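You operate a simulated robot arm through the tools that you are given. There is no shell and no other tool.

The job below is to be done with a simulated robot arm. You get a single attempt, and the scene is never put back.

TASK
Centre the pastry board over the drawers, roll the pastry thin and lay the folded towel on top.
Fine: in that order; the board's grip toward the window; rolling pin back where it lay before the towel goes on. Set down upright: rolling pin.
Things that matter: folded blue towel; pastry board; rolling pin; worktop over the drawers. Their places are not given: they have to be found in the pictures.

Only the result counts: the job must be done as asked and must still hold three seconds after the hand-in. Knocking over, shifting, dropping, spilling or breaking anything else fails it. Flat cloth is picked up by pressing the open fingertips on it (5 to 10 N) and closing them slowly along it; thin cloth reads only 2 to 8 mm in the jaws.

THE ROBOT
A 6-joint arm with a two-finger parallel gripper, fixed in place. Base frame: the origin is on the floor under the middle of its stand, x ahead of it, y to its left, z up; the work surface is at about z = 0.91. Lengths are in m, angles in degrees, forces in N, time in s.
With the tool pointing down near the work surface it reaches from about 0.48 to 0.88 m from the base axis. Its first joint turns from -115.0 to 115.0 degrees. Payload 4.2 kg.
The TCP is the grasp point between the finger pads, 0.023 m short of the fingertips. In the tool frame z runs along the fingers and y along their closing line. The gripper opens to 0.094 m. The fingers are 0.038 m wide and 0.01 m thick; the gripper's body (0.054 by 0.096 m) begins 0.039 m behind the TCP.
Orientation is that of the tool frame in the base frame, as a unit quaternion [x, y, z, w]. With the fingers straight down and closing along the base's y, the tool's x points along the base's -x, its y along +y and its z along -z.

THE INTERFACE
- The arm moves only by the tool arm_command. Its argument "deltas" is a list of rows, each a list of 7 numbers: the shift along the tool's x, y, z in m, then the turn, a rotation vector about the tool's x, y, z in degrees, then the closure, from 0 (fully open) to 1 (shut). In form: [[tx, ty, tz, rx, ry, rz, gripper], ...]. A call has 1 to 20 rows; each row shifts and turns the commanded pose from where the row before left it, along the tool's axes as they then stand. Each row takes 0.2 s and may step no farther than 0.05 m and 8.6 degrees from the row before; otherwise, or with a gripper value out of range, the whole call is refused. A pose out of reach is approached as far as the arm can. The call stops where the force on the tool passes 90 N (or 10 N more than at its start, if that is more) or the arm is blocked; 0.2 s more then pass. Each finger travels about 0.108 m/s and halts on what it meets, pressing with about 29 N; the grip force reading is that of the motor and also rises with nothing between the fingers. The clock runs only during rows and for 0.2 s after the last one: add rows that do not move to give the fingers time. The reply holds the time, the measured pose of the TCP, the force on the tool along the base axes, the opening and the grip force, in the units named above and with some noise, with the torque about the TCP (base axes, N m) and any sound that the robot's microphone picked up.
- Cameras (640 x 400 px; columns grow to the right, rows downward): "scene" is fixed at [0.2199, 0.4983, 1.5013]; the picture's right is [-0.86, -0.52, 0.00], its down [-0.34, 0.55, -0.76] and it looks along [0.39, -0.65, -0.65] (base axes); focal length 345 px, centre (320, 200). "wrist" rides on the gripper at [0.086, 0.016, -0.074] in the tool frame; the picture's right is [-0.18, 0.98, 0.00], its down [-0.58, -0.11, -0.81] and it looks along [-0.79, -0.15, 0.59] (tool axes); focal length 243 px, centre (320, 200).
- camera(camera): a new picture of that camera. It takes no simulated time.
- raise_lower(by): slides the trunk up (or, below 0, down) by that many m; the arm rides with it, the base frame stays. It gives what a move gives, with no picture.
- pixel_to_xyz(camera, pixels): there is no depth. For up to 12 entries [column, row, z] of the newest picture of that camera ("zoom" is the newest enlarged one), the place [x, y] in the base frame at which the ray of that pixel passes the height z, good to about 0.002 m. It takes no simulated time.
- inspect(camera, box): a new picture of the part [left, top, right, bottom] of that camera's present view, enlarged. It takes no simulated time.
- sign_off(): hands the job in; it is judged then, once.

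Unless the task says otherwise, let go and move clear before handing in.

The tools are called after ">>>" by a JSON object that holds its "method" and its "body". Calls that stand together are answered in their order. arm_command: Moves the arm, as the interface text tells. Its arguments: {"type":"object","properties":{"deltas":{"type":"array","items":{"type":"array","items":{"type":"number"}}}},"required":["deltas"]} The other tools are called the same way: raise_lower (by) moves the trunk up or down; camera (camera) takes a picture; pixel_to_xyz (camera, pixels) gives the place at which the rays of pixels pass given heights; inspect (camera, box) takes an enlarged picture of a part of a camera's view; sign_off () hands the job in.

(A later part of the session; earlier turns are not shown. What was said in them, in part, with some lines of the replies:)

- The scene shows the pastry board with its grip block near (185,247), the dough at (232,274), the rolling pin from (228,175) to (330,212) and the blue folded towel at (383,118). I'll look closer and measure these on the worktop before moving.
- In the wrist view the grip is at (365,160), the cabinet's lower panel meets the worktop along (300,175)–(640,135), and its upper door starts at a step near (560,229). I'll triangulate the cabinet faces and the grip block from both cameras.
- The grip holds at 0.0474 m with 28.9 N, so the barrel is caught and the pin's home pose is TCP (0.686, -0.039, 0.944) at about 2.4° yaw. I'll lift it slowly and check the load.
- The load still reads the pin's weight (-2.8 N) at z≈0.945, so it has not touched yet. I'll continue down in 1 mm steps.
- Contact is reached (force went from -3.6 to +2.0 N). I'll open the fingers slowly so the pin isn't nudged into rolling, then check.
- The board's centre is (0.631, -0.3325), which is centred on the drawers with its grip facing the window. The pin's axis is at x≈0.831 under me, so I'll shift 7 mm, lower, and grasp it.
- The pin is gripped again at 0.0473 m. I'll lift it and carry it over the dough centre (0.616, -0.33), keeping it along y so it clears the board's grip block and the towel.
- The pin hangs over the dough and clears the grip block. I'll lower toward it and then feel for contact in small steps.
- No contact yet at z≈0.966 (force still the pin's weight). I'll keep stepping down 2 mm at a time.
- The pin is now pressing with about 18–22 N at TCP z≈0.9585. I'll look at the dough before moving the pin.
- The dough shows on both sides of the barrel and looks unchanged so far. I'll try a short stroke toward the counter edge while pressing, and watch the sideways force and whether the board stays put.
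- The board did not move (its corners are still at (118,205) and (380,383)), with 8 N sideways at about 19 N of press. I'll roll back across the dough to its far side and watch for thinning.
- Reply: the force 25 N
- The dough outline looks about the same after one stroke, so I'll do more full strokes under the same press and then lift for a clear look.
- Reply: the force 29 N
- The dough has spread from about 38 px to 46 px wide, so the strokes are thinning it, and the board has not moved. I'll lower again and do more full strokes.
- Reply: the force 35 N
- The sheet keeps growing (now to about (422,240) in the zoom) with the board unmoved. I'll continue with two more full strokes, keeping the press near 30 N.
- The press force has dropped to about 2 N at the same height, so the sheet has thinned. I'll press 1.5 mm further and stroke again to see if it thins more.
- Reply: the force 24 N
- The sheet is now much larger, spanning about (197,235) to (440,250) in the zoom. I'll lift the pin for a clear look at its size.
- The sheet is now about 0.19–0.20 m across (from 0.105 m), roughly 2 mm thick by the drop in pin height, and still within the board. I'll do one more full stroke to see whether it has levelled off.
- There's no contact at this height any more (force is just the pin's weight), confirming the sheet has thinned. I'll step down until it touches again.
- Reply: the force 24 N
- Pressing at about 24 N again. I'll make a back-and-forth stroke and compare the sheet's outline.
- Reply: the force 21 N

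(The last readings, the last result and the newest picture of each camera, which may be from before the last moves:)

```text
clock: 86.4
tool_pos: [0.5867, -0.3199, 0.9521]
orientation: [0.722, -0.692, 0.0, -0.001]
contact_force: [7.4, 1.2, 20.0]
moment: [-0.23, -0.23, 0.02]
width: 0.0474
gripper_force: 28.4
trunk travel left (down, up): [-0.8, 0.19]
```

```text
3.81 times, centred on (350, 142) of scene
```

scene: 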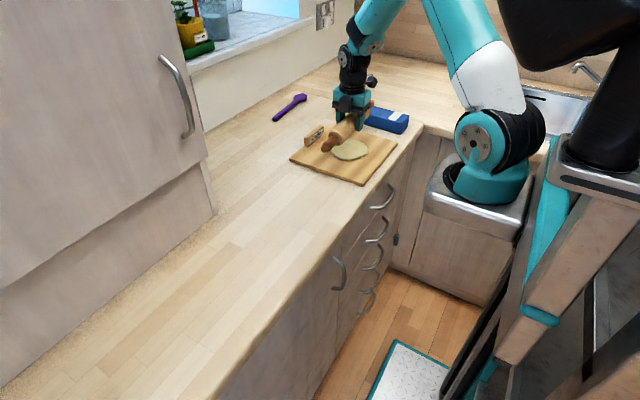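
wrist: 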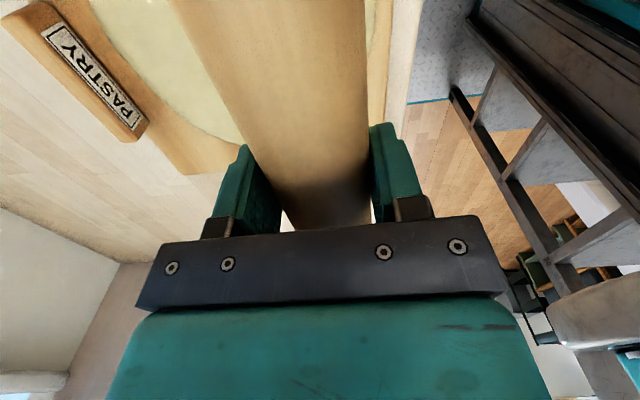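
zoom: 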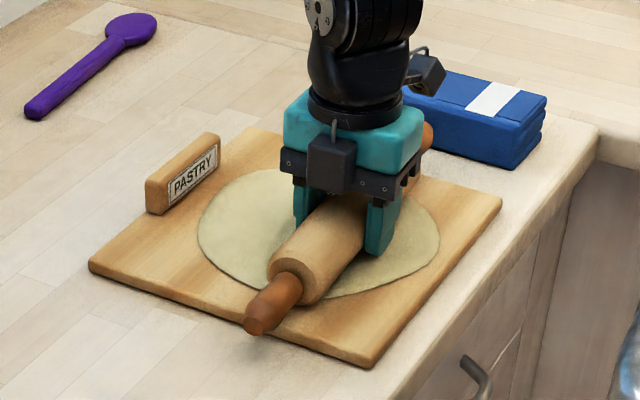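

The outline is unchanged after another full stroke ((197,235) to (440,250)), so the pastry is fully thin and the board hasn't shifted. I'll lift the pin, turn it back along x and carry it to its original spot.

>>> {"method": "arm_command", "body": {"deltas": [[0, 0, -0.01, 0, 0, 0, 1], [0, 0, -0.03, 0, 0, 0, 1], [0, 0, -0.04, 0, 0, 0, 1], [0, 0, -0.03, 0, 0, 0, 1], [0, 0, 0, 0, 0, 8.2, 1], [0, 0, 0, 0, 0, 8.2, 1], [0, 0, 0, 0, 0, 8.2, 1], [0, 0, 0, 0, 0, 8.2, 1], [0, 0, 0, 0, 0, 8.2, 1], [0, 0, 0, 0, 0, 8.2, 1], [0, 0, 0, 0, 0, 8.2, 1], [0, 0, 0, 0, 0, 8.2, 1], [0, 0, 0, 0, 0, 8.2, 1], [0, 0, 0, 0, 0, 8.2, 1], [0, 0, 0, 0, 0, 8.0, 1], [0, 0, 0, 0, 0, 0, 1]]}}

>>> {"method": "inspect", "body": {"camera": "scene", "box": [260, 60, 420, 200]}}

```text
clock: 89.8
tool_pos: [0.5886, -0.3192, 1.0609]
orientation: [-0.019, 1.0, 0.0, 0.0]
contact_force: [-0.5, 0.1, -3.9]
moment: [0.04, 0.01, 0.0]
width: 0.0474
gripper_force: 29.3
trunk travel left (down, up): [-0.8, 0.19]
```

```text
2.86 times, centred on (340, 130) of scene
```

zoom: 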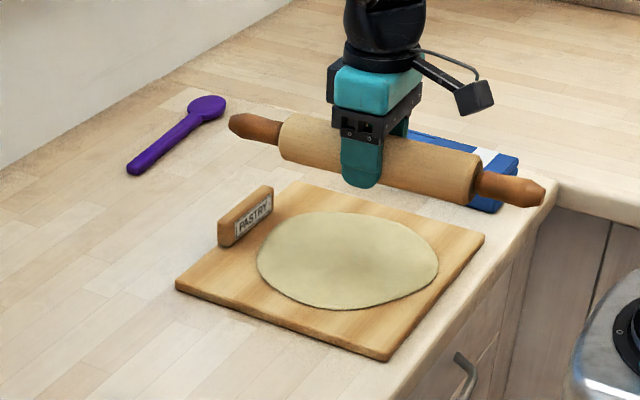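

The sheet is a clear thin disc on the board and the pin is level along x. I'll carry it over to its home spot (0.686, -0.039).

>>> {"method": "arm_command", "body": {"deltas": [[-0.018, 0.0461, 0, 0, 0, 0, 1], [-0.018, 0.0461, 0, 0, 0, 0, 1], [-0.018, 0.0461, 0, 0, 0, 0, 1], [-0.018, 0.0461, 0, 0, 0, 0, 1], [-0.018, 0.0461, 0, 0, 0, 0, 1], [-0.018, 0.046, 0, 0, 0, 0, 1], [0, 0, 0, 0, 0, 0, 1], [0, 0, 0.03, 0, 0, 0, 1], [0, 0, 0.03, 0, 0, 0, 1], [0, 0, 0.03, 0, 0, 0, 1], [0, 0, 0.015, 0, 0, 0, 1], [0, 0, 0, 0, 0, 0, 1]]}}

>>> {"method": "camera", "body": {"camera": "scene"}}

>>> {"method": "inspect", "body": {"camera": "scene", "box": [215, 160, 345, 225]}}

```text
clock: 92.4
tool_pos: [0.6829, -0.0393, 0.9546]
orientation: [-0.022, 1.0, 0.0, 0.0]
contact_force: [-0.2, 0.3, -4.1]
moment: [0.01, 0.01, 0.0]
width: 0.0474
gripper_force: 28.4
trunk travel left (down, up): [-0.8, 0.19]
```

```text
taken
```

scene: 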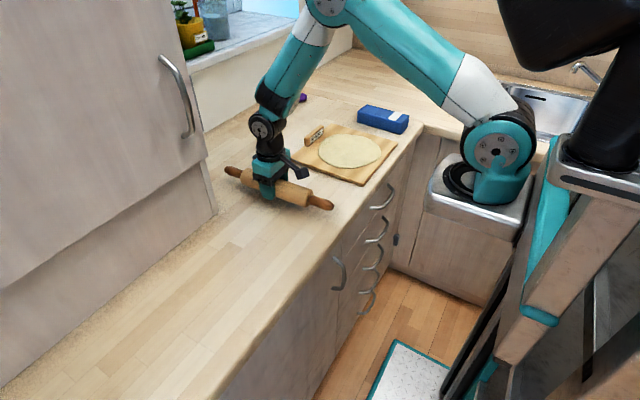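

```text
4.92 times, centred on (280, 192) of scene
```

zoom: 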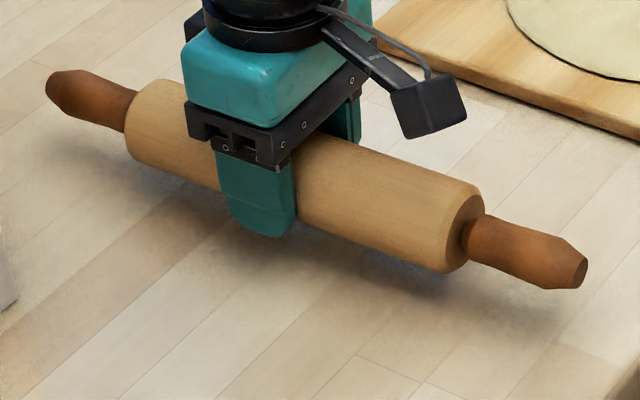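

The pin hovers about 11 mm above its old spot and is about 3 mm short in x compared with the original zoom. I'll correct that and lower until it touches.

>>> {"method": "arm_command", "body": {"deltas": [[-0.002, 0, 0.004, 0, 0, 0, 1], [0, 0, 0.003, 0, 0, 0, 1], [0, 0, 0, 0, 0, 0, 1]]}}

>>> {"method": "arm_command", "body": {"deltas": [[0, 0, 0.002, 0, 0, 0, 1], [0, 0, 0, 0, 0, 0, 1]]}}

>>> {"method": "arm_command", "body": {"deltas": [[0, 0, 0.001, 0, 0, 0, 1], [0, 0, 0, 0, 0, 0, 1]]}}

>>> {"method": "arm_command", "body": {"deltas": [[0, 0, 0.001, 0, 0, 0, 1], [0, 0, 0, 0, 0, 0, 1]]}}

>>> {"method": "inspect", "body": {"camera": "scene", "box": [215, 160, 345, 225]}}

```text
clock: 93.2
tool_pos: [0.6857, -0.0386, 0.9485]
orientation: [-0.021, 1.0, 0.0, 0.0]
contact_force: [0.4, -0.1, -3.2]
moment: [-0.03, -0.04, 0.03]
width: 0.0474
gripper_force: 29.1
trunk travel left (down, up): [-0.8, 0.19]
```

```text
clock: 93.8
tool_pos: [0.6847, -0.0375, 0.947]
orientation: [-0.022, 1.0, 0.0, 0.0]
contact_force: [-0.2, 0.1, -3.3]
moment: [0.01, -0.03, 0.02]
width: 0.0475
gripper_force: 28.9
trunk travel left (down, up): [-0.8, 0.19]
```

```text
clock: 94.4
tool_pos: [0.6851, -0.0365, 0.9476]
orientation: [-0.022, 1.0, 0.001, -0.001]
contact_force: [-0.3, -0.7, -3.6]
moment: [0.04, 0.0, -0.02]
width: 0.0474
gripper_force: 29.2
trunk travel left (down, up): [-0.8, 0.19]
```

```text
clock: 95.0
tool_pos: [0.686, -0.0373, 0.9449]
orientation: [-0.021, 1.0, 0.0, 0.0]
contact_force: [-1.0, -1.1, -2.8]
moment: [0.02, 0.0, 0.02]
width: 0.0474
gripper_force: 28.6
trunk travel left (down, up): [-0.8, 0.19]
```

```text
4.92 times, centred on (280, 192) of scene
```

zoom: 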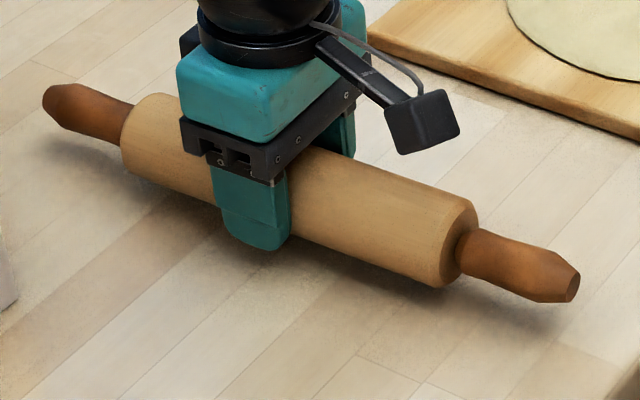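

The pin's ends, (42,100) and (580,272), nearly match the original (45,108) and (580,285), with a few millimetres left to drop. I'll continue down until contact.

>>> {"method": "arm_command", "body": {"deltas": [[0, 0, 0.001, 0, 0, 0, 1], [0, 0, 0, 0, 0, 0, 1]]}}

>>> {"method": "arm_command", "body": {"deltas": [[0, 0, 0.001, 0, 0, 0, 1], [0, 0, 0, 0, 0, 0, 1]]}}

>>> {"method": "arm_command", "body": {"deltas": [[0, 0, 0.001, 0, 0, 0, 1], [0, 0, 0, 0, 0, 0, 1]]}}

```text
clock: 95.6
tool_pos: [0.6865, -0.0373, 0.9449]
orientation: [-0.021, 1.0, 0.001, 0.0]
contact_force: [-0.8, 0.6, -3.9]
moment: [-0.03, -0.03, 0.02]
width: 0.0475
gripper_force: 28.9
trunk travel left (down, up): [-0.8, 0.19]
```

```text
clock: 96.2
tool_pos: [0.6867, -0.0373, 0.9448]
orientation: [-0.022, 1.0, 0.0, 0.0]
contact_force: [0.3, 0.3, -4.3]
moment: [0.01, -0.01, 0.02]
width: 0.0473
gripper_force: 29.0
trunk travel left (down, up): [-0.8, 0.19]
```

```text
clock: 96.8
tool_pos: [0.6858, -0.0374, 0.9422]
orientation: [-0.022, 1.0, 0.0, 0.001]
contact_force: [-0.1, 0.7, -3.7]
moment: [0.03, 0.01, 0.01]
width: 0.0474
gripper_force: 29.1
trunk travel left (down, up): [-0.8, 0.19]
```

>>> {"method": "arm_command", "body": {"deltas": [[0, -0.001, 0.0008, 0, 0, 0, 1], [0, 0, 0, 0, 0, 0, 1]]}}

>>> {"method": "arm_command", "body": {"deltas": [[0, 0, 0.0008, 0, 0, 0, 1], [0, 0, 0, 0, 0, 0, 1]]}}

```text
clock: 97.4
tool_pos: [0.6857, -0.038, 0.941]
orientation: [-0.022, 1.0, 0.0, 0.0]
contact_force: [0.5, -0.7, -2.7]
moment: [0.07, -0.01, -0.03]
width: 0.0477
gripper_force: 28.7
trunk travel left (down, up): [-0.8, 0.19]
```

```text
clock: 98.0
tool_pos: [0.6866, -0.0389, 0.9404]
orientation: [-0.021, 1.0, -0.001, 0.0]
contact_force: [0.1, 0.3, -4.4]
moment: [0.0, 0.01, 0.01]
width: 0.0473
gripper_force: 29.0
trunk travel left (down, up): [-0.8, 0.19]
```

The pin rode up a few millimetres in the jaws during pressing, so contact comes lower than before. I'll keep stepping down.

>>> {"method": "arm_command", "body": {"deltas": [[0, 0, 0.0008, 0, 0, 0, 1], [0, 0, 0, 0, 0, 0, 1]]}}

>>> {"method": "arm_command", "body": {"deltas": [[0, 0, 0.0008, 0, 0, 0, 1], [0, 0, 0, 0, 0, 0, 1]]}}

>>> {"method": "inspect", "body": {"camera": "scene", "box": [215, 160, 345, 225]}}

```text
clock: 98.6
tool_pos: [0.6855, -0.0382, 0.9401]
orientation: [-0.022, 1.0, 0.001, -0.001]
contact_force: [0.4, 0.1, -2.9]
moment: [0.0, -0.01, -0.01]
width: 0.0475
gripper_force: 29.1
trunk travel left (down, up): [-0.8, 0.19]
```

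```text
clock: 99.2
tool_pos: [0.6857, -0.0383, 0.9392]
orientation: [-0.021, 1.0, 0.0, 0.0]
contact_force: [-0.1, 0.2, -3.9]
moment: [0.0, 0.01, 0.02]
width: 0.0473
gripper_force: 29.0
trunk travel left (down, up): [-0.8, 0.19]
```

```text
4.92 times, centred on (280, 192) of scene
```

zoom: 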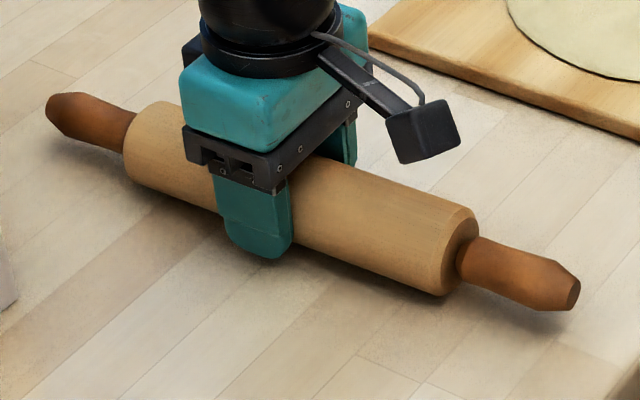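

>>> {"method": "arm_command", "body": {"deltas": [[0, 0, 0.0008, 0, 0, 0, 1], [0, 0, 0, 0, 0, 0, 1]]}}

>>> {"method": "arm_command", "body": {"deltas": [[0, 0, 0.0008, 0, 0, 0, 1], [0, 0, 0, 0, 0, 0, 1]]}}

```text
clock: 99.8
tool_pos: [0.6864, -0.0381, 0.939]
orientation: [-0.021, 1.0, -0.001, -0.001]
contact_force: [0.7, -1.2, -2.5]
moment: [0.02, -0.1, -0.03]
width: 0.0476
gripper_force: 29.1
trunk travel left (down, up): [-0.8, 0.19]
```

```text
clock: 100.4
tool_pos: [0.6848, -0.0381, 0.9397]
orientation: [-0.022, 1.0, 0.001, 0.001]
contact_force: [3.9, 4.5, 10.0]
moment: [0.08, 0.9, -0.32]
width: 0.0476
gripper_force: 29.2
trunk travel left (down, up): [-0.8, 0.19]
```

Contact is firm at 10 N. I'll ease up half a millimetre to relieve the load and then open the fingers slowly.

>>> {"method": "arm_command", "body": {"deltas": [[0, 0, -0.0006, 0, 0, 0, 1], [0, 0, 0, 0, 0, 0, 1], [0, 0, 0, 0, 0, 0, 0.7], [0, 0, 0, 0, 0, 0, 0.55], [0, 0, 0, 0, 0, 0, 0.5], [0, 0, 0, 0, 0, 0, 0.485], [0, 0, 0, 0, 0, 0, 0.47], [0, 0, 0, 0, 0, 0, 0.45], [0, 0, 0, 0, 0, 0, 0.42], [0, 0, 0, 0, 0, 0, 0.36], [0, 0, 0, 0, 0, 0, 0.28], [0, 0, 0, 0, 0, 0, 0.15], [0, 0, 0, 0, 0, 0, 0], [0, 0, 0, 0, 0, 0, 0], [0, 0, 0, 0, 0, 0, 0]]}}

>>> {"method": "camera", "body": {"camera": "wrist"}}

>>> {"method": "inspect", "body": {"camera": "scene", "box": [215, 160, 345, 225]}}

```text
clock: 103.6
tool_pos: [0.6857, -0.0377, 0.9378]
orientation: [-0.022, 1.0, -0.001, 0.0]
contact_force: [-0.3, -1.2, -0.8]
moment: [0.0, 0.0, -0.02]
width: 0.0937
gripper_force: 0.0
trunk travel left (down, up): [-0.8, 0.19]
```

```text
taken
```

wrist: 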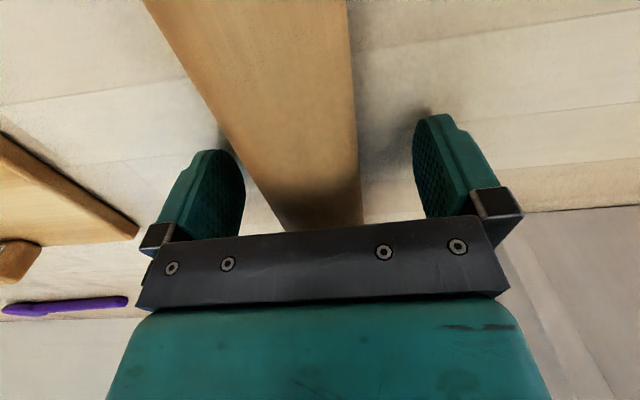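

```text
4.92 times, centred on (280, 192) of scene
```

zoom: 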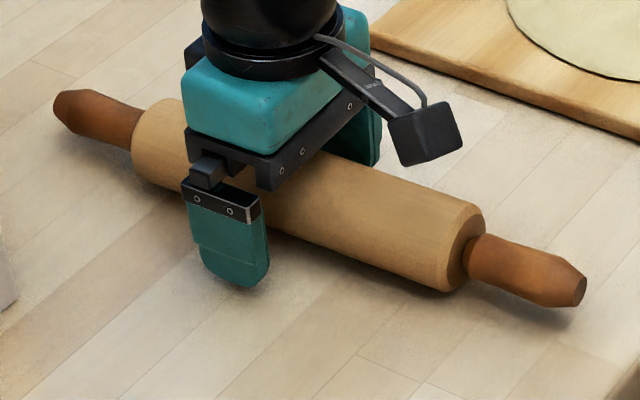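

The pin seems to have rolled a few millimetres toward -y on release (tip now (587,290) against (580,283) originally). I'll check that it's at rest and measure how far it is from its original line.

>>> {"method": "arm_command", "body": {"deltas": [[0, 0, 0, 0, 0, 0, 0], [0, 0, 0, 0, 0, 0, 0], [0, 0, 0, 0, 0, 0, 0]]}}

>>> {"method": "inspect", "body": {"camera": "scene", "box": [215, 160, 345, 225]}}

>>> {"method": "pixel_to_xyz", "body": {"camera": "zoom", "pixels": [[53, 112, 0.9335], [585, 287, 0.9335], [145, 140, 0.9335], [470, 250, 0.9335]]}}

>>> {"method": "camera", "body": {"camera": "wrist"}}

>>> {"method": "pixel_to_xyz", "body": {"camera": "wrist", "pixels": [[285, 220, 0.9335], [362, 220, 0.9335], [215, 110, 0.9335], [355, 110, 0.9335], [145, 0, 0.9335], [345, 0, 0.9335]]}}

```text
clock: 104.4
tool_pos: [0.6843, -0.0387, 0.9379]
orientation: [-0.022, 1.0, 0.001, 0.0]
contact_force: [-0.1, 1.2, 0.3]
moment: [-0.04, 0.0, 0.02]
width: 0.0939
gripper_force: 0.2
trunk travel left (down, up): [-0.8, 0.19]
```

```text
4.92 times, centred on (280, 192) of scene
```

zoom: 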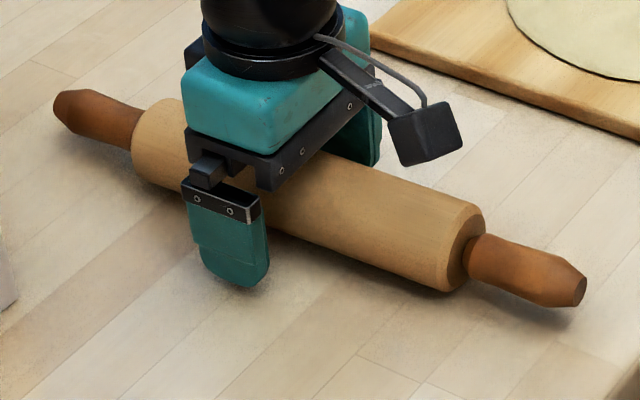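

```text
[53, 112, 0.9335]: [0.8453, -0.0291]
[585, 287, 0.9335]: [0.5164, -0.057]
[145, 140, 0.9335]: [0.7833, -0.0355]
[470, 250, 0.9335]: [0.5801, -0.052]
```

```text
taken
```

wrist: 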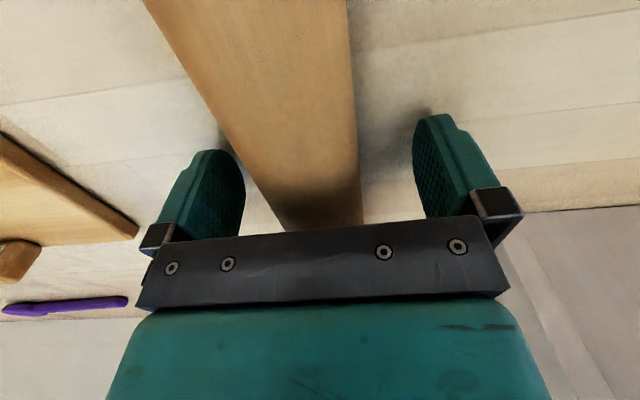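

```text
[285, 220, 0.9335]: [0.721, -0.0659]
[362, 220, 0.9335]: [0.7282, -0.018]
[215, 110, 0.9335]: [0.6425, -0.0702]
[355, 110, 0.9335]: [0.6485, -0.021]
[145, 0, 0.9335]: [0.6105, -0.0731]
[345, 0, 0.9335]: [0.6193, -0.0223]
```

The pin is at rest but its axis is about 5 mm toward -y of the original. I'll nudge it back by slowly closing the fingers to just wider than the barrel, without gripping, and then opening again.

>>> {"method": "arm_command", "body": {"deltas": [[0, 0, 0, 0, 0, 0, 0.2], [0, 0, 0, 0, 0, 0, 0.3], [0, 0, 0, 0, 0, 0, 0.35], [0, 0, 0, 0, 0, 0, 0.38], [0, 0, 0, 0, 0, 0, 0.4], [0, 0, 0, 0, 0, 0, 0.415], [0, 0, 0, 0, 0, 0, 0.43], [0, 0, 0, 0, 0, 0, 0.44], [0, 0, 0, 0, 0, 0, 0.45], [0, 0, 0, 0, 0, 0, 0.46], [0, 0, 0, 0, 0, 0, 0.468], [0, 0, 0, 0, 0, 0, 0.475], [0, 0, 0, 0, 0, 0, 0.48], [0, 0, 0, 0, 0, 0, 0.48], [0, 0, 0, 0, 0, 0, 0.48]]}}

>>> {"method": "inspect", "body": {"camera": "scene", "box": [215, 160, 345, 225]}}

```text
clock: 107.6
tool_pos: [0.6857, -0.0393, 0.9381]
orientation: [-0.022, 1.0, 0.0, 0.0]
contact_force: [-0.7, 0.5, 0.2]
moment: [0.02, 0.02, -0.02]
width: 0.0489
gripper_force: 0.0
trunk travel left (down, up): [-0.8, 0.19]
```

```text
4.92 times, centred on (280, 192) of scene
```

zoom: 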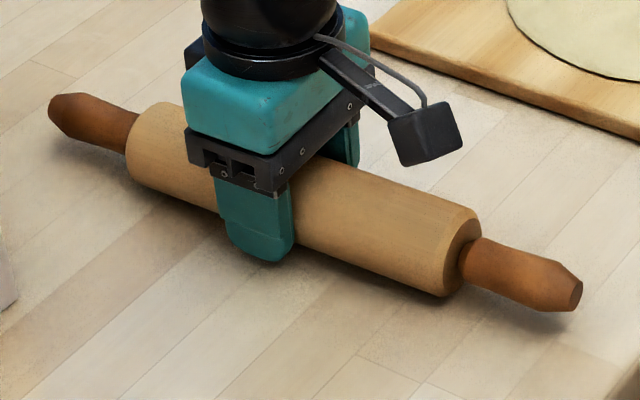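

The pin is back to (48,112) and (583,285), matching the original picture to within a pixel or so. I'll open slowly and rise clear.

>>> {"method": "arm_command", "body": {"deltas": [[0, 0, 0, 0, 0, 0, 0.47], [0, 0, 0, 0, 0, 0, 0.46], [0, 0, 0, 0, 0, 0, 0.44], [0, 0, 0, 0, 0, 0, 0.41], [0, 0, 0, 0, 0, 0, 0.35], [0, 0, 0, 0, 0, 0, 0.25], [0, 0, 0, 0, 0, 0, 0.1], [0, 0, 0, 0, 0, 0, 0], [0, 0, 0, 0, 0, 0, 0]]}}

>>> {"method": "inspect", "body": {"camera": "scene", "box": [215, 160, 345, 225]}}

>>> {"method": "arm_command", "body": {"deltas": [[0, 0, -0.02, 0, 0, 0, 0], [0, 0, -0.04, 0, 0, 0, 0], [0, 0, -0.05, 0, 0, 0, 0], [0, 0, -0.04, 0, 0, 0, 0], [0, 0, 0, 0, 0, 0, 0]]}}

>>> {"method": "inspect", "body": {"camera": "scene", "box": [215, 160, 345, 225]}}

>>> {"method": "camera", "body": {"camera": "wrist"}}

```text
clock: 109.6
tool_pos: [0.6861, -0.038, 0.939]
orientation: [-0.021, 1.0, 0.0, 0.001]
contact_force: [-0.5, -0.1, 0.9]
moment: [0.04, -0.03, -0.02]
width: 0.094
gripper_force: 0.0
trunk travel left (down, up): [-0.8, 0.19]
```

```text
4.92 times, centred on (280, 192) of scene
```

zoom: 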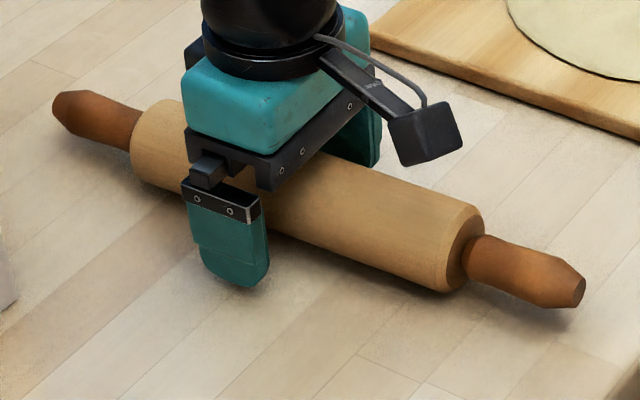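

```text
clock: 110.8
tool_pos: [0.6864, -0.0379, 1.0892]
orientation: [-0.022, 1.0, 0.001, 0.0]
contact_force: [0.0, 0.8, -0.6]
moment: [0.01, 0.02, 0.01]
width: 0.0941
gripper_force: 0.0
trunk travel left (down, up): [-0.8, 0.19]
```

```text
4.92 times, centred on (280, 192) of scene
```

zoom: 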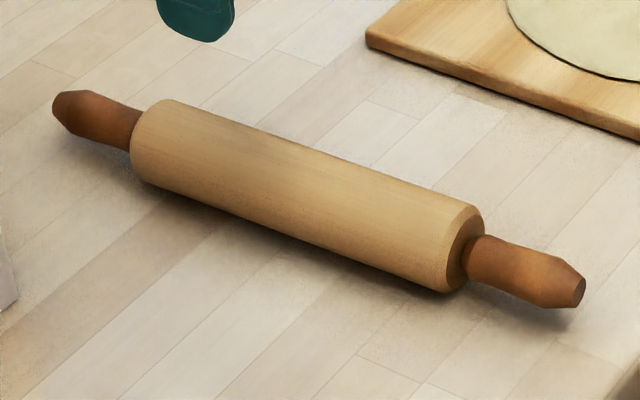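

```text
taken
```

wrist: 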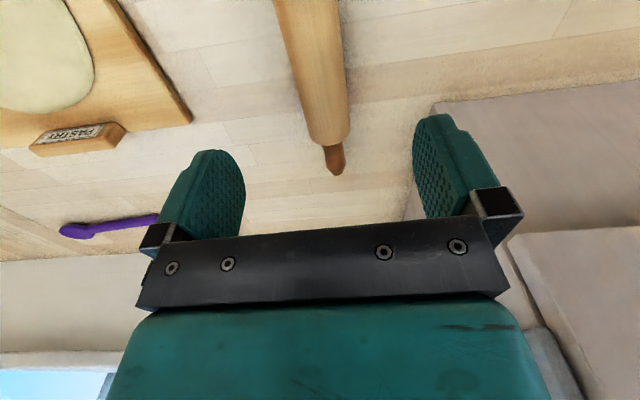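

The pin is at rest about 4 mm from its original line — it settles there by itself — so I'll leave it there. Next is the towel, and I'll move above it for an accurate look.

>>> {"method": "arm_command", "body": {"deltas": [[0.0098, -0.0462, 0, 0, 0, 0, 0], [0.0098, -0.0462, 0, 0, 0, 0, 0], [0.0098, -0.0462, 0, 0, 0, 0, 0], [0.0098, -0.0462, 0, 0, 0, 0, 0], [0.0098, -0.0462, 0, 0, 0, 0, 0], [0.0098, -0.0462, 0, 0, 0, 0, 0], [0.0098, -0.0462, 0, 0, 0, 0, 0], [0.0098, -0.0462, 0, 0, 0, 0, 0], [0.0098, -0.0462, 0, 0, 0, 0, 0], [0.0098, -0.0462, 0, 0, 0, 0, 0], [0.0098, -0.0462, 0, 0, 0, 0, 0], [0, 0, 0, 0, 0, 0, 0]]}}

>>> {"method": "camera", "body": {"camera": "wrist"}}

>>> {"method": "camera", "body": {"camera": "scene"}}

>>> {"method": "inspect", "body": {"camera": "scene", "box": [280, 80, 430, 195]}}

```text
clock: 113.4
tool_pos: [0.5993, -0.5526, 1.0864]
orientation: [-0.021, 1.0, 0.0, -0.001]
contact_force: [-0.1, -0.1, -0.2]
moment: [0.02, -0.02, 0.0]
width: 0.094
gripper_force: 0.0
trunk travel left (down, up): [-0.8, 0.19]
```

```text
taken
```

wrist: 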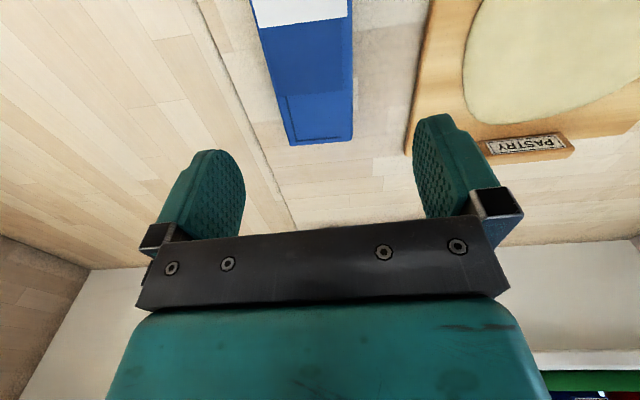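

```text
taken
```

scene: 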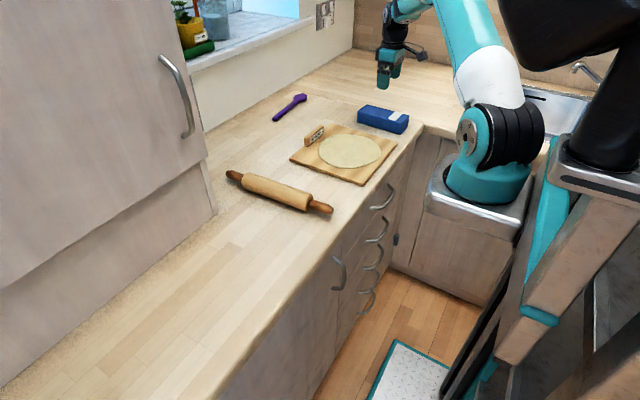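

```text
3.48 times, centred on (355, 138) of scene
```

zoom: 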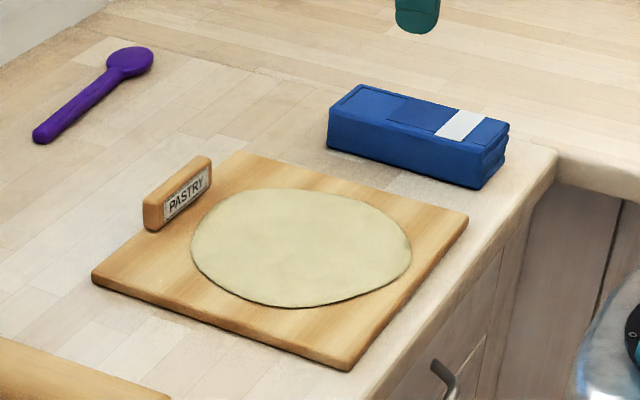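

The towel's far end shows at wrist (291,146)–(352,140) with its sides at (250,0) and (351,0). I'll measure it from both cameras.

>>> {"method": "pixel_to_xyz", "body": {"camera": "wrist", "pixels": [[291, 146, 0.953], [352, 137, 0.953], [250, 0, 0.953], [351, 0, 0.953], [270, 70, 0.953], [352, 70, 0.953], [352, 137, 0.945], [291, 146, 0.945]]}}

>>> {"method": "pixel_to_xyz", "body": {"camera": "zoom", "pixels": [[328, 149, 0.91], [477, 189, 0.91], [329, 111, 0.953], [482, 153, 0.953], [508, 124, 0.953], [360, 86, 0.953], [505, 163, 0.91], [192, 243, 0.923], [411, 250, 0.923], [300, 307, 0.923], [300, 190, 0.923]]}}

>>> {"method": "inspect", "body": {"camera": "wrist", "box": [220, 0, 420, 170]}}

```text
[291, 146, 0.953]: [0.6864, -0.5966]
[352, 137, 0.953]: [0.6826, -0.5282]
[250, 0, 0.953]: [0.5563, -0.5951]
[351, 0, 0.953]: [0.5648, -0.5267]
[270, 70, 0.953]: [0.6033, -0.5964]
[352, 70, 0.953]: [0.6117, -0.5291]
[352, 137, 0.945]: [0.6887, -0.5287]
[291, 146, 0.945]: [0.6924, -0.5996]
```

```text
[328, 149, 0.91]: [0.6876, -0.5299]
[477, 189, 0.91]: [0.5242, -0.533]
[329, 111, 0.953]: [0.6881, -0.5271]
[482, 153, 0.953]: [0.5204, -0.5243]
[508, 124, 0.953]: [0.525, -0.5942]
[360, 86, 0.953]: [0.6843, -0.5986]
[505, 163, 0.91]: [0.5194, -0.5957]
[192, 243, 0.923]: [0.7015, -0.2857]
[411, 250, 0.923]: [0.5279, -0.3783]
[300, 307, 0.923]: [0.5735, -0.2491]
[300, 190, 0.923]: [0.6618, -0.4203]
```

```text
2.35 times, centred on (320, 85) of wrist
```

zoom: 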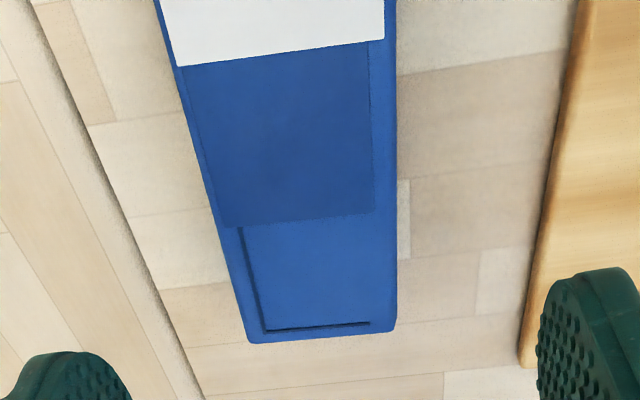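

The towel spans x 0.522–0.687 and y -0.528 to -0.597 with its top at z≈0.953, so it fits between the fingers. I'll align square with it and descend to just above it first.

>>> {"method": "arm_command", "body": {"deltas": [[0, 0, 0, 0, 0, 2.4, 0], [-0.0057, -0.0099, 0.03, 0, 0, 0, 0], [0, 0, 0.04, 0, 0, 0, 0], [0, 0, 0.03, 0, 0, 0, 0], [0, 0, 0, 0, 0, 0, 0]]}}

>>> {"method": "camera", "body": {"camera": "wrist"}}

>>> {"method": "inspect", "body": {"camera": "scene", "box": [330, 60, 450, 160]}}

```text
clock: 114.6
tool_pos: [0.6064, -0.5594, 0.986]
orientation: [-0.002, 1.0, 0.0, 0.0]
contact_force: [-0.1, -0.8, 0.2]
moment: [0.04, 0.0, -0.02]
width: 0.0941
gripper_force: 0.0
trunk travel left (down, up): [-0.8, 0.19]
```

```text
taken
```

wrist: 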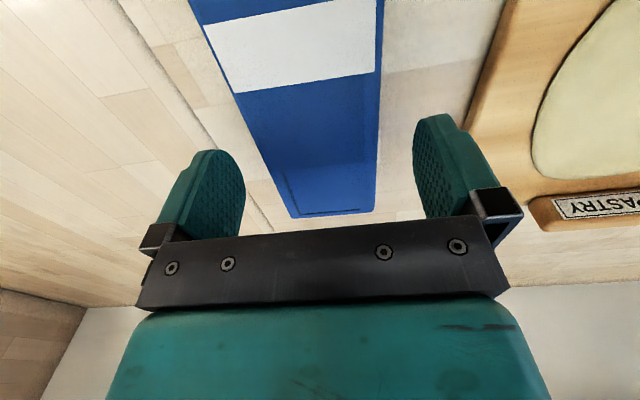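

```text
4.00 times, centred on (390, 110) of scene
```

zoom: 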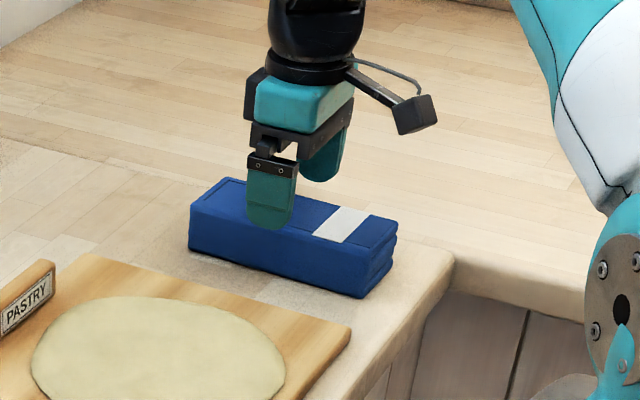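

>>> {"method": "pixel_to_xyz", "body": {"camera": "wrist", "pixels": [[236, 93, 0.953], [380, 93, 0.953], [270, 160, 0.953], [378, 160, 0.953], [293, 217, 0.953], [374, 210, 0.953]]}}

```text
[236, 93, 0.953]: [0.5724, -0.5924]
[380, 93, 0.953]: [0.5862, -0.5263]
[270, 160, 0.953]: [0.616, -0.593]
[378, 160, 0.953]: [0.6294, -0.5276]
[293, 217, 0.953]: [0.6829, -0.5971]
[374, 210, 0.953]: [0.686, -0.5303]
```

The towel's edges are at y -0.527 and -0.593, so the fingers are centred on it. I'll lower along its sides, checking for contact.

>>> {"method": "arm_command", "body": {"deltas": [[0, -0.0005, 0.015, 0, 0, 0, 0], [0, 0, 0.015, 0, 0, 0, 0], [0, 0, 0.01, 0, 0, 0, 0], [0, 0, 0.005, 0, 0, 0, 0], [0, 0, 0, 0, 0, 0, 0]]}}

>>> {"method": "inspect", "body": {"camera": "scene", "box": [330, 60, 450, 160]}}

```text
clock: 115.8
tool_pos: [0.6049, -0.5603, 0.9436]
orientation: [-0.001, 1.0, 0.0, 0.0]
contact_force: [-0.3, -0.2, -0.6]
moment: [-0.03, -0.01, 0.05]
width: 0.0941
gripper_force: 0.2
trunk travel left (down, up): [-0.8, 0.19]
```

```text
4.00 times, centred on (390, 110) of scene
```

zoom: 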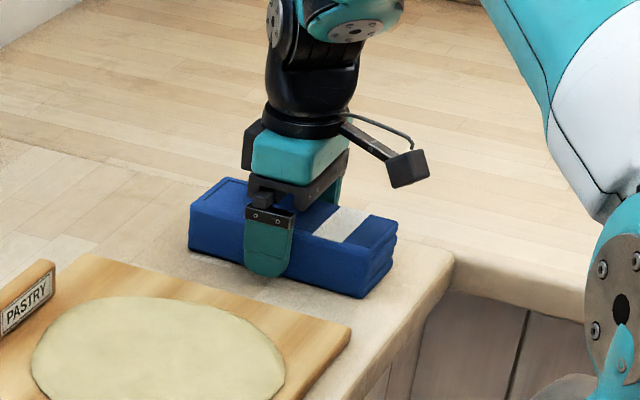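

The fingers straddle the towel without touching it (force near zero). I'll lower 3 mm more and close slowly.

>>> {"method": "arm_command", "body": {"deltas": [[0, 0, 0.003, 0, 0, 0, 0.05], [0, 0, 0, 0, 0, 0, 0.15], [0, 0, 0, 0, 0, 0, 0.2], [0, 0, 0, 0, 0, 0, 0.25], [0, 0, 0, 0, 0, 0, 0.3], [0, 0, 0, 0, 0, 0, 0.35], [0, 0, 0, 0, 0, 0, 0.45], [0, 0, 0, 0, 0, 0, 0.6], [0, 0, 0, 0, 0, 0, 0.8], [0, 0, 0, 0, 0, 0, 1], [0, 0, 0, 0, 0, 0, 1]]}}

>>> {"method": "inspect", "body": {"camera": "scene", "box": [330, 60, 450, 160]}}

```text
clock: 118.2
tool_pos: [0.6058, -0.5606, 0.9417]
orientation: [0.0, 1.0, 0.0, -0.001]
contact_force: [-0.1, -0.2, 0.5]
moment: [-0.04, -0.08, -0.13]
width: 0.0703
gripper_force: 28.7
trunk travel left (down, up): [-0.8, 0.19]
```

```text
4.00 times, centred on (390, 110) of scene
```

zoom: 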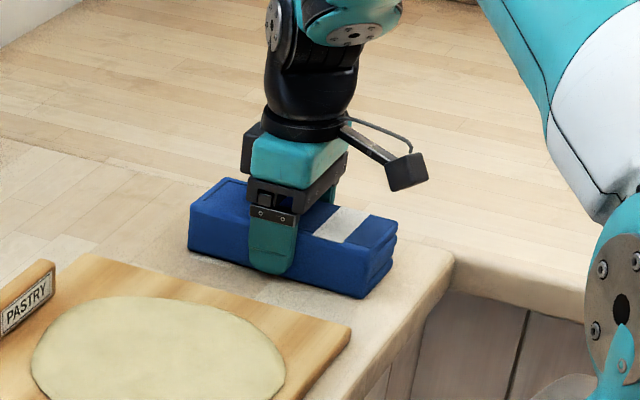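

The towel is held at 0.0703 m with 28.7 N and keeps its shape. I'll lift it gently and check that it hangs level.

>>> {"method": "arm_command", "body": {"deltas": [[0, 0, -0.005, 0, 0, 0, 1], [0, 0, -0.015, 0, 0, 0, 1], [0, 0, -0.02, 0, 0, 0, 1], [0, 0, -0.02, 0, 0, 0, 1], [0, 0, -0.02, 0, 0, 0, 1], [0, 0, 0, 0, 0, 0, 1]]}}

>>> {"method": "inspect", "body": {"camera": "scene", "box": [310, 50, 450, 180]}}

>>> {"method": "camera", "body": {"camera": "wrist"}}

```text
clock: 119.6
tool_pos: [0.6039, -0.5624, 1.0221]
orientation: [-0.001, 1.0, 0.001, -0.001]
contact_force: [-0.4, 0.4, -1.5]
moment: [-0.02, -0.02, 0.0]
width: 0.07
gripper_force: 29.0
trunk travel left (down, up): [-0.8, 0.19]
```

```text
3.08 times, centred on (380, 115) of scene
```

zoom: 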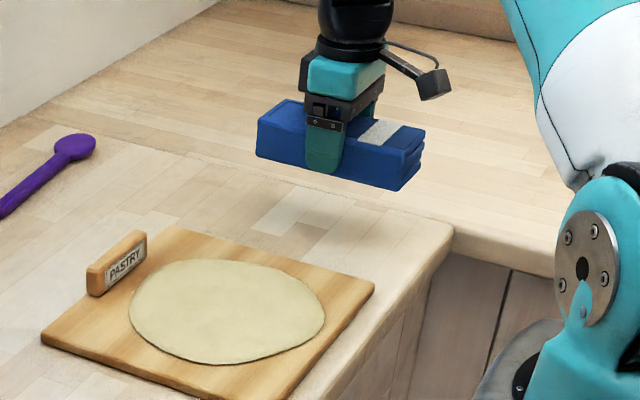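

```text
taken
```

wrist: 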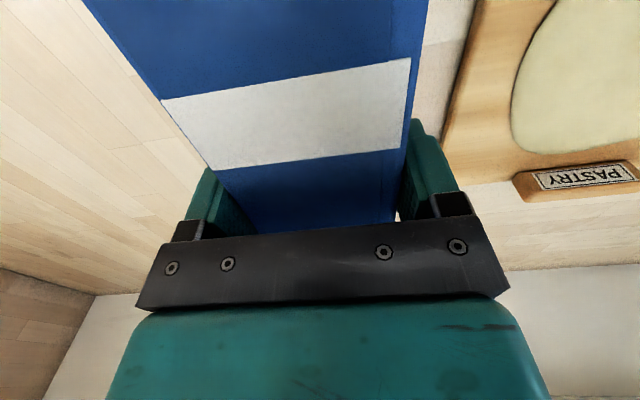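

The towel hangs level with its folds intact. I'll carry it over the pastry's centre (0.618, -0.333) and lower it close.

>>> {"method": "arm_command", "body": {"deltas": [[-0.0028, 0.0459, 0, 0, 0, 0, 1], [-0.0028, 0.0459, 0, 0, 0, 0, 1], [-0.0028, 0.0459, 0, 0, 0, 0, 1], [-0.0028, 0.0459, 0, 0, 0, 0, 1], [-0.0028, 0.0458, 0, 0, 0, 0, 1], [0, 0, 0, 0, 0, 0, 1], [0, 0, 0.02, 0, 0, 0, 1], [0, 0, 0.02, 0, 0, 0, 1], [0, 0, 0.015, 0, 0, 0, 1], [0, 0, 0.004, 0, 0, 0, 1], [0, 0, 0, 0, 0, 0, 1]]}}

>>> {"method": "inspect", "body": {"camera": "scene", "box": [280, 70, 420, 195]}}

>>> {"method": "camera", "body": {"camera": "wrist"}}

```text
clock: 122.0
tool_pos: [0.6205, -0.3338, 0.9629]
orientation: [-0.001, 1.0, 0.0, 0.0]
contact_force: [0.3, -0.5, -0.6]
moment: [-0.02, 0.05, 0.0]
width: 0.07
gripper_force: 29.6
trunk travel left (down, up): [-0.8, 0.19]
```

```text
3.20 times, centred on (350, 132) of scene
```

zoom: 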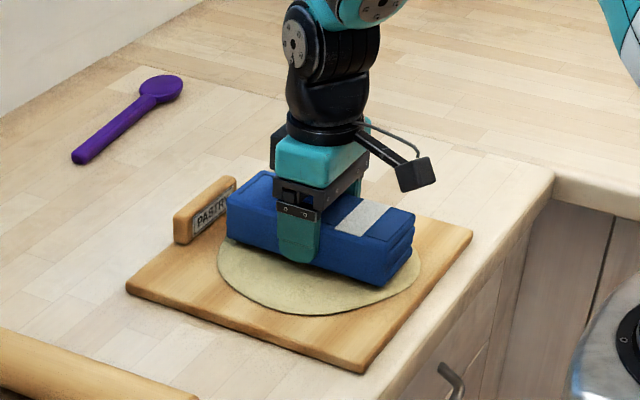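

```text
taken
```

wrist: 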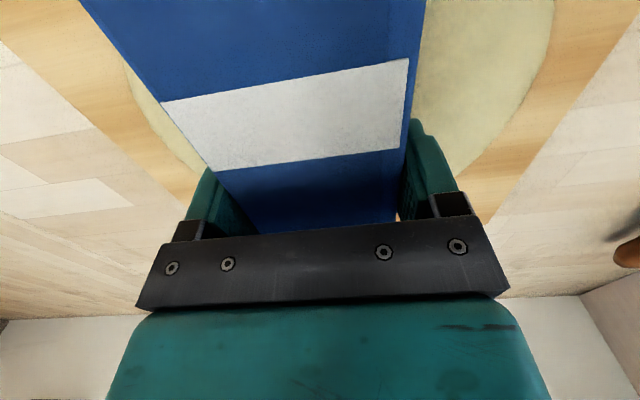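

The towel is over the pastry, about 0.03 m clear of the grip block. I'll ease it 4 mm toward the counter edge and lower in small steps to contact.

>>> {"method": "arm_command", "body": {"deltas": [[0.004, 0, 0.002, 0, 0, 0, 1], [0, 0, 0, 0, 0, 0, 1]]}}

>>> {"method": "arm_command", "body": {"deltas": [[0, 0, 0.0015, 0, 0, 0, 1], [0, 0, 0, 0, 0, 0, 1]]}}

>>> {"method": "arm_command", "body": {"deltas": [[0, 0, 0.001, 0, 0, 0, 1], [0, 0, 0, 0, 0, 0, 1]]}}

>>> {"method": "arm_command", "body": {"deltas": [[0, 0, 0.001, 0, 0, 0, 1], [0, 0, 0, 0, 0, 0, 1]]}}

```text
clock: 122.6
tool_pos: [0.6145, -0.3338, 0.9606]
orientation: [0.0, 1.0, 0.0, 0.0]
contact_force: [0.5, 0.0, -0.9]
moment: [-0.01, 0.04, 0.03]
width: 0.0697
gripper_force: 29.5
trunk travel left (down, up): [-0.8, 0.19]
```

```text
clock: 123.2
tool_pos: [0.6152, -0.3327, 0.96]
orientation: [-0.001, 1.0, 0.0, 0.0]
contact_force: [0.2, -0.7, -1.6]
moment: [0.01, -0.01, -0.01]
width: 0.0696
gripper_force: 28.8
trunk travel left (down, up): [-0.8, 0.19]
```

```text
clock: 123.8
tool_pos: [0.6153, -0.3318, 0.9593]
orientation: [-0.001, 1.0, 0.0, 0.0]
contact_force: [1.1, -0.3, -1.1]
moment: [-0.03, 0.01, 0.0]
width: 0.0696
gripper_force: 29.1
trunk travel left (down, up): [-0.8, 0.19]
```

```text
clock: 124.4
tool_pos: [0.6154, -0.3318, 0.9588]
orientation: [-0.001, 1.0, 0.0, 0.0]
contact_force: [0.1, 0.1, -1.3]
moment: [0.02, 0.01, -0.01]
width: 0.0696
gripper_force: 29.1
trunk travel left (down, up): [-0.8, 0.19]
```

Still hanging free at z≈0.959. I'll continue in 1 mm steps until the force reading turns.

>>> {"method": "arm_command", "body": {"deltas": [[0, 0, 0.001, 0, 0, 0, 1], [0, 0, 0, 0, 0, 0, 1]]}}

>>> {"method": "arm_command", "body": {"deltas": [[0, 0, 0.001, 0, 0, 0, 1], [0, 0, 0, 0, 0, 0, 1]]}}

>>> {"method": "arm_command", "body": {"deltas": [[0, 0, 0.001, 0, 0, 0, 1], [0, 0, 0, 0, 0, 0, 1]]}}

>>> {"method": "inspect", "body": {"camera": "scene", "box": [300, 90, 400, 190]}}

```text
clock: 125.0
tool_pos: [0.6165, -0.3307, 0.9568]
orientation: [-0.001, 1.0, 0.0, -0.001]
contact_force: [-0.2, 0.7, -0.1]
moment: [0.04, -0.02, 0.0]
width: 0.0695
gripper_force: 29.2
trunk travel left (down, up): [-0.8, 0.19]
```

```text
clock: 125.6
tool_pos: [0.6158, -0.3315, 0.9545]
orientation: [-0.001, 1.0, 0.0, -0.001]
contact_force: [0.1, -0.3, -0.9]
moment: [-0.01, -0.03, -0.01]
width: 0.0696
gripper_force: 28.8
trunk travel left (down, up): [-0.8, 0.19]
```

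```text
clock: 126.2
tool_pos: [0.6163, -0.3316, 0.9537]
orientation: [0.0, 1.0, 0.0, 0.0]
contact_force: [0.9, 0.3, 4.5]
moment: [0.04, 0.22, -0.05]
width: 0.0695
gripper_force: 29.6
trunk travel left (down, up): [-0.8, 0.19]
```

```text
4.00 times, centred on (350, 140) of scene
```

zoom: 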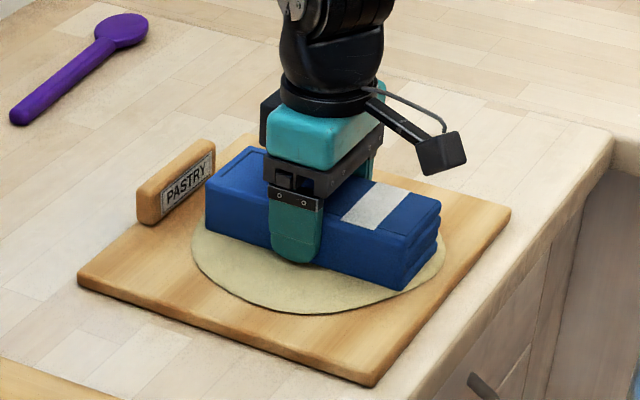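

Contact at 4.5 N with the towel flat on the pastry. I'll open the fingers gently, then rise straight up.

>>> {"method": "arm_command", "body": {"deltas": [[0, 0, 0, 0, 0, 0, 0.6], [0, 0, 0, 0, 0, 0, 0.35], [0, 0, 0, 0, 0, 0, 0.27], [0, 0, 0, 0, 0, 0, 0.24], [0, 0, 0, 0, 0, 0, 0.2], [0, 0, 0, 0, 0, 0, 0.12], [0, 0, 0, 0, 0, 0, 0.04], [0, 0, 0, 0, 0, 0, 0], [0, 0, 0, 0, 0, 0, 0]]}}

>>> {"method": "inspect", "body": {"camera": "scene", "box": [300, 90, 400, 190]}}

>>> {"method": "arm_command", "body": {"deltas": [[0, 0, -0.01, 0, 0, 0, 0], [0, 0, -0.02, 0, 0, 0, 0], [0, 0, -0.03, 0, 0, 0, 0], [0, 0, -0.04, 0, 0, 0, 0], [0, 0, -0.05, 0, 0, 0, 0], [0, 0, -0.05, 0, 0, 0, 0], [0, 0, 0, 0, 0, 0, 0]]}}

>>> {"method": "camera", "body": {"camera": "scene"}}

>>> {"method": "inspect", "body": {"camera": "scene", "box": [280, 70, 430, 200]}}

```text
clock: 128.2
tool_pos: [0.6155, -0.3315, 0.9544]
orientation: [-0.002, 1.0, 0.0, 0.001]
contact_force: [-0.5, -0.9, 0.0]
moment: [0.0, 0.0, -0.02]
width: 0.094
gripper_force: 0.0
trunk travel left (down, up): [-0.8, 0.19]
```

```text
4.00 times, centred on (350, 140) of scene
```

zoom: 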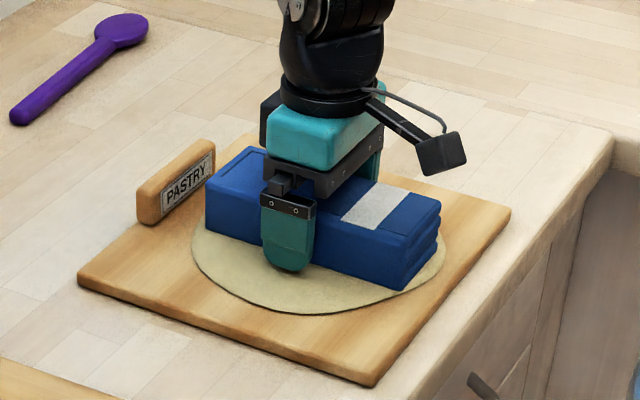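

```text
clock: 129.8
tool_pos: [0.6141, -0.3342, 1.151]
orientation: [-0.001, 1.0, 0.0, 0.0]
contact_force: [-0.1, -0.5, 0.0]
moment: [0.0, -0.01, -0.04]
width: 0.0937
gripper_force: 0.1
trunk travel left (down, up): [-0.8, 0.19]
```

```text
taken
```

scene: 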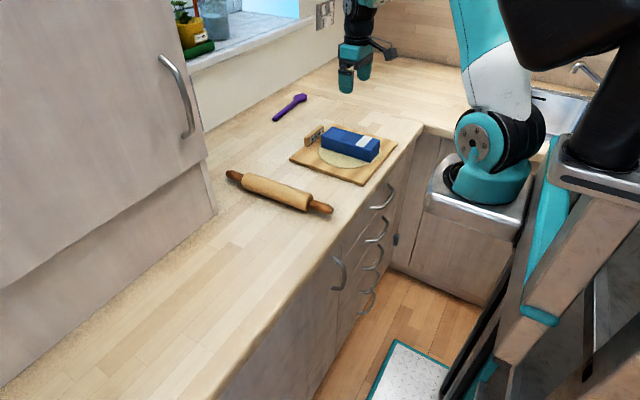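

```text
3.08 times, centred on (355, 135) of scene
```

zoom: 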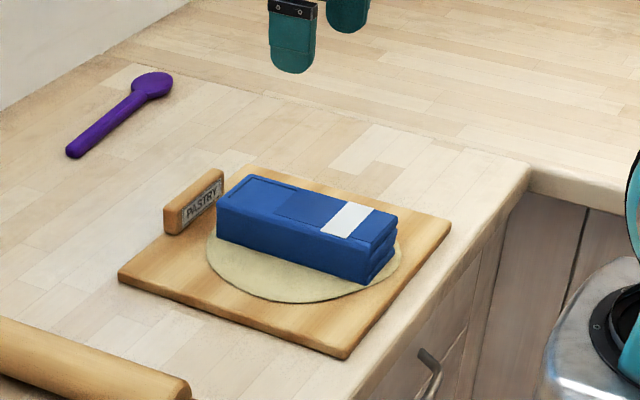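

The towel lies folded on the pastry and the gripper is clear. Before handing in, I'll back off to look square-on and confirm the board is centred over the drawers.

>>> {"method": "arm_command", "body": {"deltas": [[0.04, 0, 0, 0, 0, 0, 0], [0.04, 0, 0, 0, 0, 0, 0], [0.04, 0, 0, 0, 0, 0, 0], [0.04, 0, 0, 0, 0, 0, 0], [0.04, 0, 0, 0, 0, 0, 0], [0, 0, 0, 0, 0, 0, 0]]}}

>>> {"method": "camera", "body": {"camera": "wrist"}}

>>> {"method": "inspect", "body": {"camera": "wrist", "box": [80, 0, 560, 240]}}

>>> {"method": "inspect", "body": {"camera": "scene", "box": [215, 160, 345, 225]}}

```text
clock: 131.2
tool_pos: [0.4143, -0.3353, 1.152]
orientation: [-0.001, 1.0, 0.001, 0.0]
contact_force: [0.2, -0.2, 1.2]
moment: [0.02, 0.0, -0.01]
width: 0.0937
gripper_force: 0.0
trunk travel left (down, up): [-0.8, 0.19]
```

```text
taken
```

wrist: 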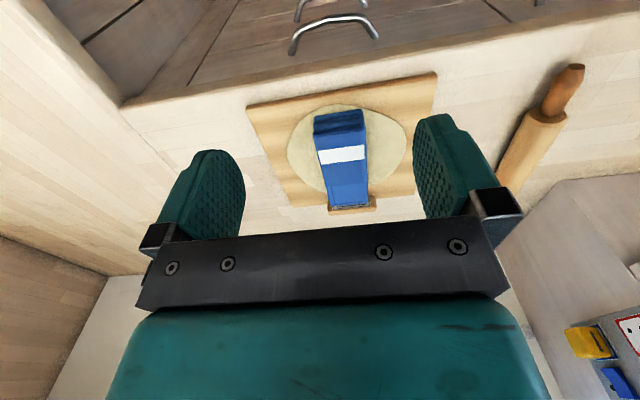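

```text
1.33 times, centred on (320, 120) of wrist
```

zoom: 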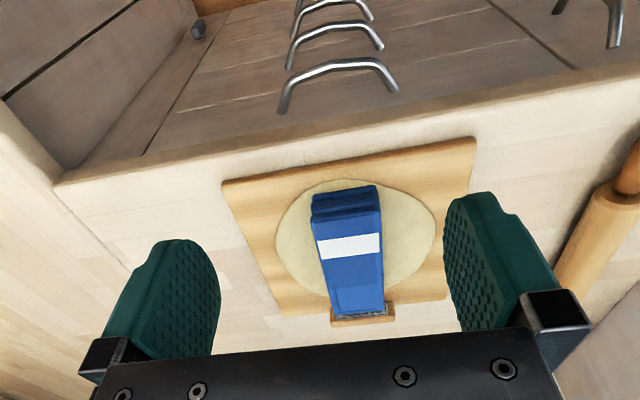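

```text
4.92 times, centred on (280, 192) of scene
```

zoom: 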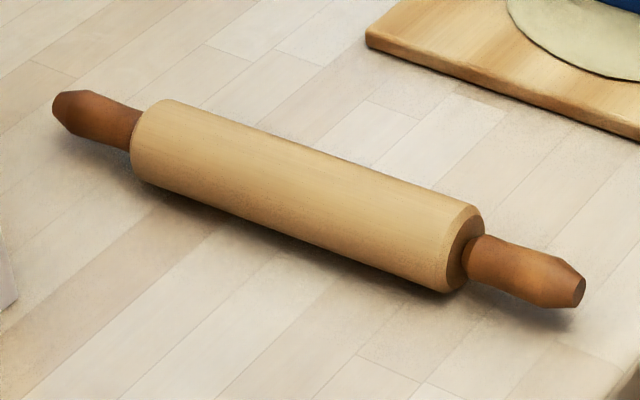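

The board sits beneath the handle's middle in this view, and the pin still lies where I left it. I'll confirm with numbers: seams, handle mounts and board corners.

>>> {"method": "pixel_to_xyz", "body": {"camera": "zoom", "pixels": [[53, 112, 0.9335], [585, 287, 0.9335]]}}

>>> {"method": "pixel_to_xyz", "body": {"camera": "wrist", "pixels": [[290, 52, 0.776], [377, 39, 0.776], [188, 86, 0.83], [512, 22, 0.83], [246, 107, 0.922], [437, 73, 0.922], [298, 205, 0.922], [418, 193, 0.922], [188, 86, 0.85], [512, 22, 0.85]]}}

>>> {"method": "inspect", "body": {"camera": "wrist", "box": [460, 0, 580, 80]}}

```text
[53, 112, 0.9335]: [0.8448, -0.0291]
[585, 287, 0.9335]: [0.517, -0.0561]
```

```text
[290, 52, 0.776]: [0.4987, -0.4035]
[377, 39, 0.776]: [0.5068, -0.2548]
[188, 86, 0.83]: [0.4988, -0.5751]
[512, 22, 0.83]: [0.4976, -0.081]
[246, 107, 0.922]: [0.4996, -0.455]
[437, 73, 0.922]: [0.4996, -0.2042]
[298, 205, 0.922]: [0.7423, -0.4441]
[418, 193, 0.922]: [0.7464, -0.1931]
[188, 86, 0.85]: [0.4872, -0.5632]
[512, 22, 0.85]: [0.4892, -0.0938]
```

```text
5.00 times, centred on (520, 40) of wrist
```

zoom: 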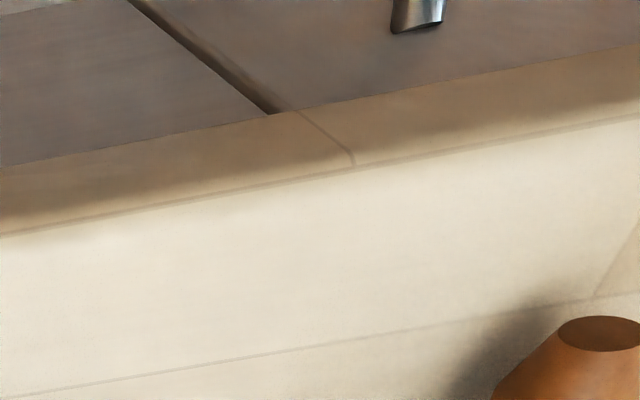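

The drawers' centre reads y≈-0.329 from both seams and handle, and the board's centre is y≈-0.325 with its grip toward the window. The pin lies within a few millimetres of its old place, the pastry is thin, the towel is on top and the gripper is clear, so I'm handing in.

>>> {"method": "sign_off", "body": {}}

```text
The job is handed in.
```

I handed the job in with every step done in the order you asked. I don't have the verdict from the hand-in.

- **Board:** it is centred over the drawers to within about 5 mm, with its grip toward the window. I pushed it along the worktop, because the cabinet left no room to clamp the grip. In depth it sits near the front of the worktop, at about the same depth as before.
- **Pastry:** I rolled it until the outline stopped growing. It went from about 0.105 m to about 0.19 m across, all still on the board.
- **Rolling pin:** it is lying back where it was, about 4 mm off and turned by perhaps 1–2°. It rolled a few millimetres as I let go. I nudged it back once, but it rolled to the same place again, so I left it there. I took "upright" to mean its normal lying position. I also parked it by the wall for a while at the start, because it was in the board's way.
- **Towel:** it lies still folded on top of the pastry, placed after the pin was back.

Nothing else was touched, and the gripper was open and clear when I handed in.
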